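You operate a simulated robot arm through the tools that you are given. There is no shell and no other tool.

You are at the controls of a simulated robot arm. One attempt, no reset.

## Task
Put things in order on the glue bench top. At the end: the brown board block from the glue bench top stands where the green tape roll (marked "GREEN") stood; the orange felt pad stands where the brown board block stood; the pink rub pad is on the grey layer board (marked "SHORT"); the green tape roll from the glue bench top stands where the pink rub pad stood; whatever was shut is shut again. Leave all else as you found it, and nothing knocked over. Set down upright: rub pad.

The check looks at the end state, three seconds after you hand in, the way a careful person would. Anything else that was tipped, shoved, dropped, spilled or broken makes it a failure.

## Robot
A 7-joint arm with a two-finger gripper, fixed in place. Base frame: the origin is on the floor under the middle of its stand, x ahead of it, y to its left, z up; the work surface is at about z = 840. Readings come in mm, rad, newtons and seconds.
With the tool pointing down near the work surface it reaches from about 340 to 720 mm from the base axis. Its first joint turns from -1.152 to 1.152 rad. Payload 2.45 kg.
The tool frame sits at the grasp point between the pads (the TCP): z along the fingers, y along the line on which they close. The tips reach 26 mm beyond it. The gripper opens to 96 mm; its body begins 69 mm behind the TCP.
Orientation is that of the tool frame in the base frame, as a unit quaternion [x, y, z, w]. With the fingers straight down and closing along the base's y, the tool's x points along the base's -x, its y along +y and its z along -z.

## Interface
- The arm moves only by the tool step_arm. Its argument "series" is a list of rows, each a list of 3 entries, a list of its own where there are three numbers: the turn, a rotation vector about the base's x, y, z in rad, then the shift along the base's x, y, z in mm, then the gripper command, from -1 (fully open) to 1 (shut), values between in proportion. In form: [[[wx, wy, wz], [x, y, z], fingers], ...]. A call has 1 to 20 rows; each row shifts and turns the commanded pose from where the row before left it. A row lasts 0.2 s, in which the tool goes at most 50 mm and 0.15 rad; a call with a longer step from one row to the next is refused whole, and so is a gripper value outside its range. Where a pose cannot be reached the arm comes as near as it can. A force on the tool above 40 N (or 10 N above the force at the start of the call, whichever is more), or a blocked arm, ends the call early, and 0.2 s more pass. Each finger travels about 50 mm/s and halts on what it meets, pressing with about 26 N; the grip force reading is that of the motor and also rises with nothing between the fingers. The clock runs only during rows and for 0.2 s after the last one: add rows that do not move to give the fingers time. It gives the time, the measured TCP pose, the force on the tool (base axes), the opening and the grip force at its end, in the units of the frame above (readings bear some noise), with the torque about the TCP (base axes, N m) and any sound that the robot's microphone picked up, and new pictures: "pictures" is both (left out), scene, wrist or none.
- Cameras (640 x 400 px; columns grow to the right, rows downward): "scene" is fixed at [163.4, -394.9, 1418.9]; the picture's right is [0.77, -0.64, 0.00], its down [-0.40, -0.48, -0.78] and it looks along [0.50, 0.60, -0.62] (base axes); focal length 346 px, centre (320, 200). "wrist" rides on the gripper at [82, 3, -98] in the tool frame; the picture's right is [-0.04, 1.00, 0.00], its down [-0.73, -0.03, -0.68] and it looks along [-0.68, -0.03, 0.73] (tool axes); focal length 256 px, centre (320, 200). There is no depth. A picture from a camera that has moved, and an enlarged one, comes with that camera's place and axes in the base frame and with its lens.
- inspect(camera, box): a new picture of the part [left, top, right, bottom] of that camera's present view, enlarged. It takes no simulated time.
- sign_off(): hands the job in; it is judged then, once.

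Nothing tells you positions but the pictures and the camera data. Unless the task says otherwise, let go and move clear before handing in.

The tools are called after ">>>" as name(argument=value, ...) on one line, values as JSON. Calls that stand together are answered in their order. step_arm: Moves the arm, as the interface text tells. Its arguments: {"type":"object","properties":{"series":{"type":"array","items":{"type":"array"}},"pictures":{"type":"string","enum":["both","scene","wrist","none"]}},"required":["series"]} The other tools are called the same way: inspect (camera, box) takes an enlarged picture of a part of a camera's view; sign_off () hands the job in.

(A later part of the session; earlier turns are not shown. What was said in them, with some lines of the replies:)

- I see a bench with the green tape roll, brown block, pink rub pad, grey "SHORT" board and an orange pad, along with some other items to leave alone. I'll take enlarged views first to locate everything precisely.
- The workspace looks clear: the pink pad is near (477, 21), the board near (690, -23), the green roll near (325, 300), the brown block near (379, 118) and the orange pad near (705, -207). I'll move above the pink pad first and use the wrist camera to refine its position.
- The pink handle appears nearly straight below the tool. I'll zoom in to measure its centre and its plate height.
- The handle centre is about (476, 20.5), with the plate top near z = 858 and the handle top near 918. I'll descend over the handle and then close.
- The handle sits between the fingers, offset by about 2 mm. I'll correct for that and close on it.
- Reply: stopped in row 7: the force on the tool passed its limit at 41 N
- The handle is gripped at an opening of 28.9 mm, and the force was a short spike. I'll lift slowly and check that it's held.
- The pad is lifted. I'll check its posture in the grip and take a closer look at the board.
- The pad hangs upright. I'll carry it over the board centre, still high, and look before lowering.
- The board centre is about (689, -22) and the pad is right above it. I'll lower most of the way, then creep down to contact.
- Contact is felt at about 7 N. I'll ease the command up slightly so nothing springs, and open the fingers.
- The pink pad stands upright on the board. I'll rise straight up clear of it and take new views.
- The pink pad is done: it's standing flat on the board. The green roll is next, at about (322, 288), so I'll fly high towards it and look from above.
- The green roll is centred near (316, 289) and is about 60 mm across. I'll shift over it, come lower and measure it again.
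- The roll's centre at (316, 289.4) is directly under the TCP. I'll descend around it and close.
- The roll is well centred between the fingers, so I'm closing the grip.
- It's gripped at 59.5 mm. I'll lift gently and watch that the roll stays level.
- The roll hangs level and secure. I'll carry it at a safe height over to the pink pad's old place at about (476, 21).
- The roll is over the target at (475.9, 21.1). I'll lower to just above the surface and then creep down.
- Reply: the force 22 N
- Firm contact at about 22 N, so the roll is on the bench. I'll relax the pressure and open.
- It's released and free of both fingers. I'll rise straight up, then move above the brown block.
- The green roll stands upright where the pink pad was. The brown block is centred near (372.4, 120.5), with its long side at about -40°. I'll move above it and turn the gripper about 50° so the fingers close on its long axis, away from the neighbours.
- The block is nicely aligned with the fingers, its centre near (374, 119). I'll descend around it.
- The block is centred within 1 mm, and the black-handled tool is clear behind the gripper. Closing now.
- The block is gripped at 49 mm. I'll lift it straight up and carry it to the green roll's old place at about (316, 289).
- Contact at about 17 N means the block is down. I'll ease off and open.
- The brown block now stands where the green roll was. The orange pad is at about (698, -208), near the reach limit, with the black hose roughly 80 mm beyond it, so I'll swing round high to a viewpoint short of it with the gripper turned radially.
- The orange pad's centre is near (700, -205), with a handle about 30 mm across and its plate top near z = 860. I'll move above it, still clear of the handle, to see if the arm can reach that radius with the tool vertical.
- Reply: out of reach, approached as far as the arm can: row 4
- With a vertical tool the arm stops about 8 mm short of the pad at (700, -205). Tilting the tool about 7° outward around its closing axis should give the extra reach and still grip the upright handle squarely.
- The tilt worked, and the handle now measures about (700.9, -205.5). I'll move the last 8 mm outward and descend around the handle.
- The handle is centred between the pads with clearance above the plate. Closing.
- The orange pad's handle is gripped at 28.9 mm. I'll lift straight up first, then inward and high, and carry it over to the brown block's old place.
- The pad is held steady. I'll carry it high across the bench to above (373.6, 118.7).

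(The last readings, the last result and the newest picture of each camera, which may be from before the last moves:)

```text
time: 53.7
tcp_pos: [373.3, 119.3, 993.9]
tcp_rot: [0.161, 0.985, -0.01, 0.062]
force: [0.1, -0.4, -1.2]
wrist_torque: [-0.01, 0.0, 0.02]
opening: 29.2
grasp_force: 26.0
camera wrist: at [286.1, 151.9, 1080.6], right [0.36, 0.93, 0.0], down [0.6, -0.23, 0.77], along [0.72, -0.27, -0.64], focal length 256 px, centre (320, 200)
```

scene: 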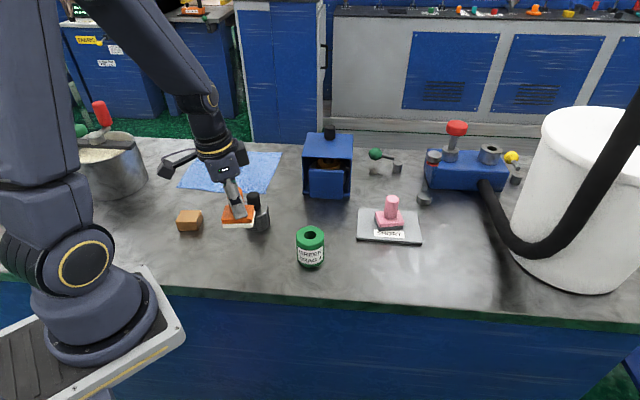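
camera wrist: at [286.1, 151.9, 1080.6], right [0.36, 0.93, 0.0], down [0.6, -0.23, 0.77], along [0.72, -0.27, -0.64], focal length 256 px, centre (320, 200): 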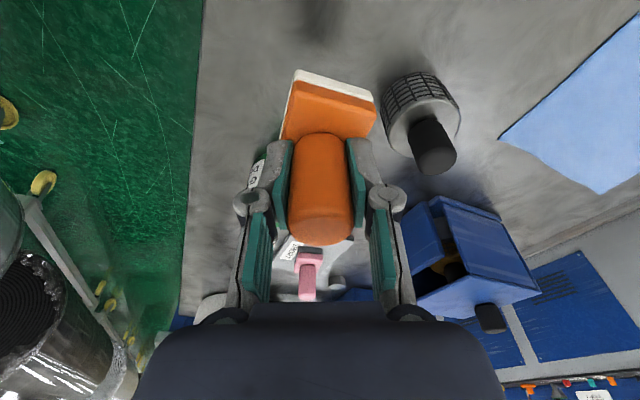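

>>> step_arm(series=[[[0, 0, 0], [0, 0, -25], 1], [[0, 0, 0], [0, 0, -25], 1], [[0, 0, 0], [0, 0, -20], 1], [[0, 0, 0], [0, 0, -14], 1], [[0, 0, 0], [0, 0, -8], 1], [[0, 0, 0], [0, 0, -4], 1], [[0, 0, 0], [0, 0, 0], 1]])

>>> inspect(camera="scene", box=[190, 150, 310, 280])

```text
time: 55.3
tcp_pos: [373.6, 119.3, 896.2]
tcp_rot: [0.16, 0.985, -0.01, 0.063]
force: [-0.2, 0.3, -1.2]
wrist_torque: [0.02, 0.0, -0.02]
opening: 28.6
grasp_force: 26.0
camera wrist: at [287.3, 152.3, 983.4], right [0.36, 0.93, 0.01], down [0.6, -0.23, 0.77], along [0.72, -0.27, -0.64], focal length 256 px, centre (320, 200)
```

scene: 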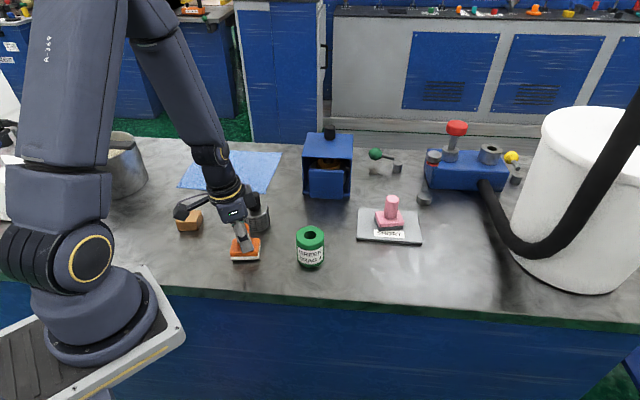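
wrist: 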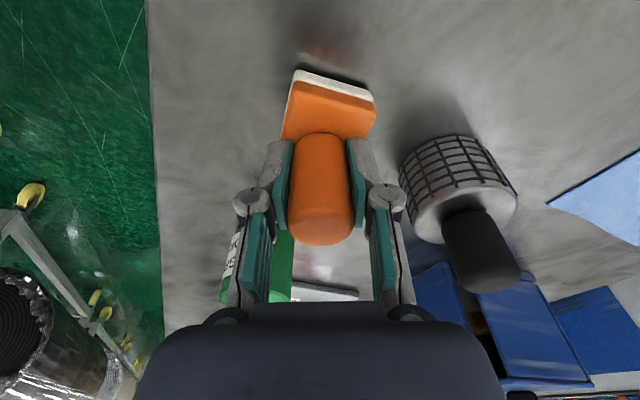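

```text
3.08 times, centred on (250, 215) of scene
camera zoom: at [163.4, -394.9, 1418.9], right [0.77, -0.64, 0.0], down [-0.4, -0.48, -0.78], along [0.5, 0.6, -0.62], focal length 1065 px, centre (535, 154)
```

zoom: 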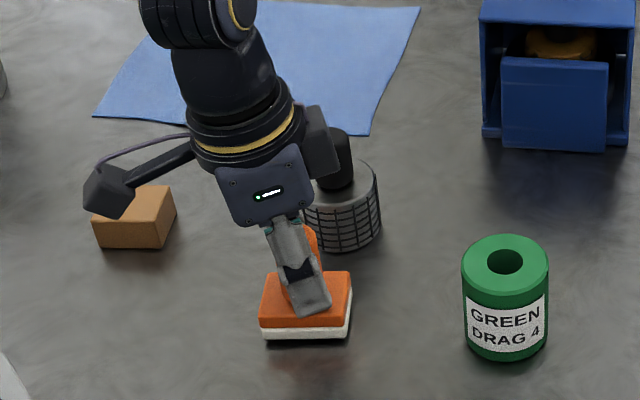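

>>> step_arm(series=[[[0, 0, 0], [0, 0, -1.5], 1], [[0, 0, 0], [0, 0, -1], 1], [[0, 0, 0], [0, 0, 0], 1]], pictures="none")

```text
time: 56.1
tcp_pos: [374.5, 119.5, 895.9]
tcp_rot: [0.162, 0.985, -0.01, 0.061]
force: [-0.2, 0.1, -0.7]
wrist_torque: [0.0, 0.02, -0.01]
opening: 29.0
grasp_force: 26.5
```

>>> step_arm(series=[[[0, 0, 0], [0, 0, -1], 1], [[0, 0, 0], [0, 0, -0.8], 1], [[0, 0, 0], [0, 0, 0], 1]], pictures="none")

```text
time: 56.9
tcp_pos: [374.2, 120.6, 893.4]
tcp_rot: [0.161, 0.985, -0.01, 0.061]
force: [-2.3, -1.9, 12.3]
wrist_torque: [0.02, 0.01, -0.01]
opening: 28.8
grasp_force: 25.8
```

Contact at about 12 N with no torque, so the pad is flat on the bench. I'll ease off and open.

>>> step_arm(series=[[[0, 0, 0], [0, 0, 0.4], 1], [[0, 0, 0], [0, 0, 0], 0.3], [[0, 0, 0], [0, 0, 0], 0.15], [[0, 0, 0], [0, 0, 0], -0.05], [[0, 0, 0], [0, 0, 0], -0.25], [[0, 0, 0], [0, 0, 0], -0.3]])

>>> inspect(camera="scene", box=[190, 150, 310, 280])

```text
time: 58.3
tcp_pos: [374.6, 120.9, 893.8]
tcp_rot: [0.161, 0.985, -0.011, 0.061]
force: [-0.7, -0.1, 0.0]
wrist_torque: [-0.03, 0.04, 0.02]
opening: 62.3
grasp_force: 0.0
camera wrist: at [286.8, 153.0, 980.2], right [0.36, 0.93, 0.0], down [0.6, -0.23, 0.76], along [0.72, -0.27, -0.64], focal length 256 px, centre (320, 200)
```

scene: 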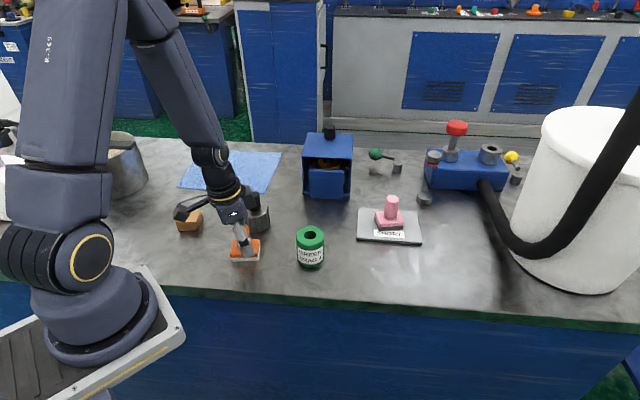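
wrist: 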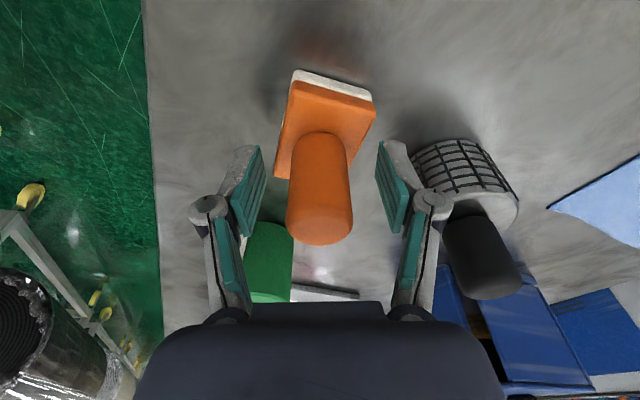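

```text
3.08 times, centred on (250, 215) of scene
camera zoom: at [163.4, -394.9, 1418.9], right [0.77, -0.64, 0.0], down [-0.4, -0.48, -0.78], along [0.5, 0.6, -0.62], focal length 1065 px, centre (535, 154)
```

zoom: 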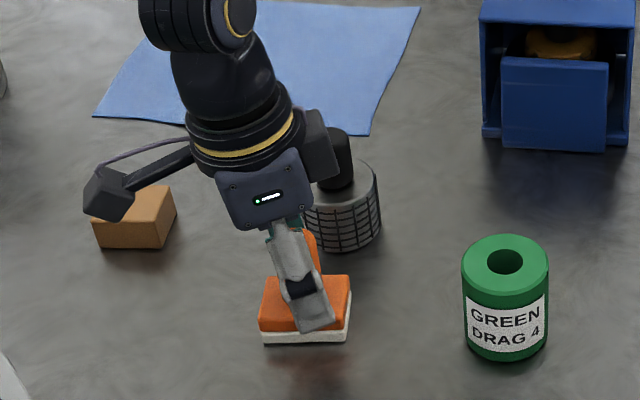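

It's released and the pad stands upright. I'll rise straight up, then level the tool and back off to a clear pose.

>>> step_arm(series=[[[0, 0, 0], [0, 0, 12], -0.3], [[0, 0, 0], [0, 0, 25], -0.3], [[0, 0, 0], [0, 0, 35], -0.3], [[0, 0, 0], [0, 0, 40], -0.3], [[0, 0, 0], [0, 0, 40], -0.3], [[0.0192, 0.0568, 0.08], [10, -6, 30], -0.5], [[0.0192, 0.0568, 0.08], [15, -7, 10], -0.7], [[0, 0, 0.08], [15, -7, 5], -1], [[0, 0, 0.085], [15, -7, 0], -1], [[0, 0, 0], [0, 0, 0], -1]])

>>> inspect(camera="scene", box=[160, 170, 340, 282])

>>> inspect(camera="scene", box=[340, 140, 540, 280])

>>> inspect(camera="wrist", box=[160, 0, 480, 200])

```text
time: 60.5
tcp_pos: [431.9, 93.8, 1088.6]
tcp_rot: [0.0, 1.0, 0.004, 0.003]
force: [-0.4, -0.1, -0.4]
wrist_torque: [0.03, 0.0, -0.01]
opening: 96.2
grasp_force: 0.1
camera wrist: at [348.6, 95.5, 1186.6], right [0.04, 1.0, 0.01], down [0.73, -0.04, 0.68], along [0.68, -0.02, -0.73], focal length 256 px, centre (320, 200)
```

scene: 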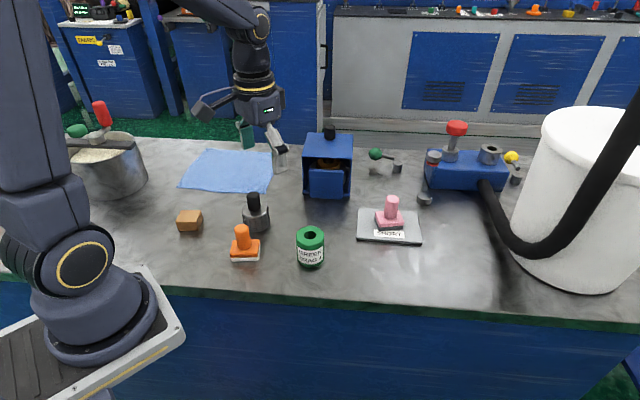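
wrist: 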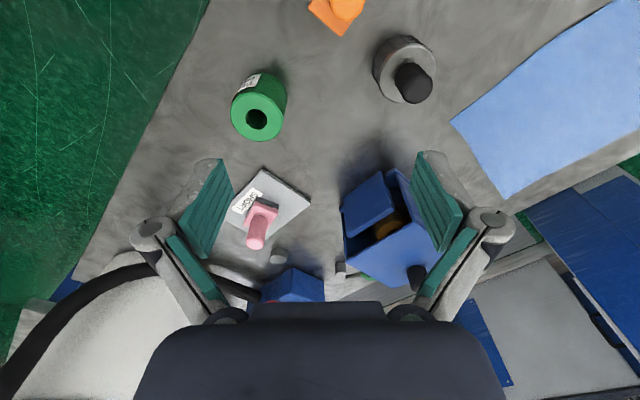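

```text
3.56 times, centred on (250, 226) of scene
camera zoom: at [163.4, -394.9, 1418.9], right [0.77, -0.64, 0.0], down [-0.4, -0.48, -0.78], along [0.5, 0.6, -0.62], focal length 1231 px, centre (569, 108)
```

zoom: 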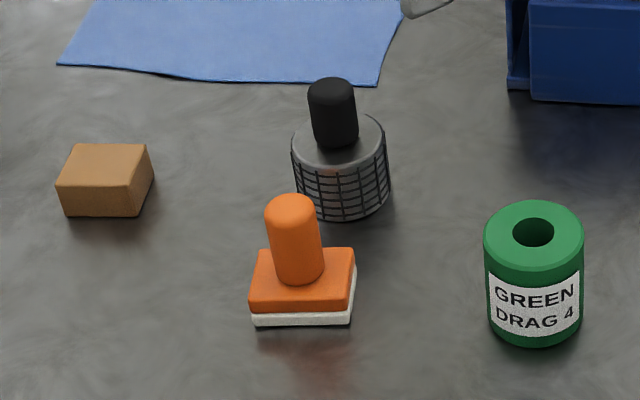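

```text
2.86 times, centred on (440, 210) of scene
camera zoom: at [163.4, -394.9, 1418.9], right [0.77, -0.64, 0.0], down [-0.4, -0.48, -0.78], along [0.5, 0.6, -0.62], focal length 989 px, centre (-23, 171)
```

zoom: 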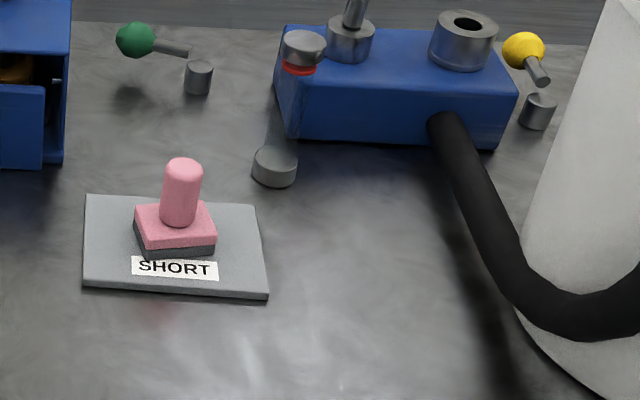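

```text
2.00 times, centred on (320, 100) of wrist
camera zoom: at [348.6, 95.5, 1186.6], right [0.04, 1.0, 0.01], down [0.73, -0.04, 0.68], along [0.68, -0.02, -0.73], focal length 512 px, centre (320, 400)
```

zoom: 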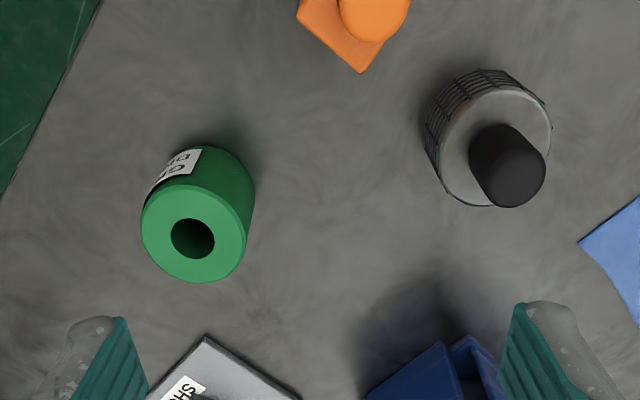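

All four moves check out in the pictures:
- **Pink pad:** upright on the SHORT board.
- **Green roll:** at the pink pad's old spot, within about 4 mm.
- **Brown block:** at the roll's old spot.
- **Orange pad:** at the block's old spot.

Everything else looks unchanged, nothing had to be opened, and the arm is clear with its gripper empty. I'm handing in.

>>> sign_off()

```text
The job is handed in.
```

I made all four moves and handed the job in; the result of the check hasn't come back. The last pictures before I handed in showed:

- **Pink rub pad:** it stands upright on the grey "SHORT" board, near the middle. It slightly overlaps the edge of the label.
- **Green tape roll:** it stands where the pink pad was, about 4 mm off centre by the scene camera. I left it there rather than risk disturbing it again.
- **Brown board block:** it sits where the green roll was, within about 1 mm.
- **Orange felt pad:** it stands upright where the brown block was, within about 2 mm.

Nothing had to be opened, so nothing needed shutting; the blue box's front flap was already ajar and I left it that way. The black-handled tool, blue cloth, blue box and board are where they started in the pictures. Nothing was knocked over. The gripper was empty and clear of the bench when I handed in.
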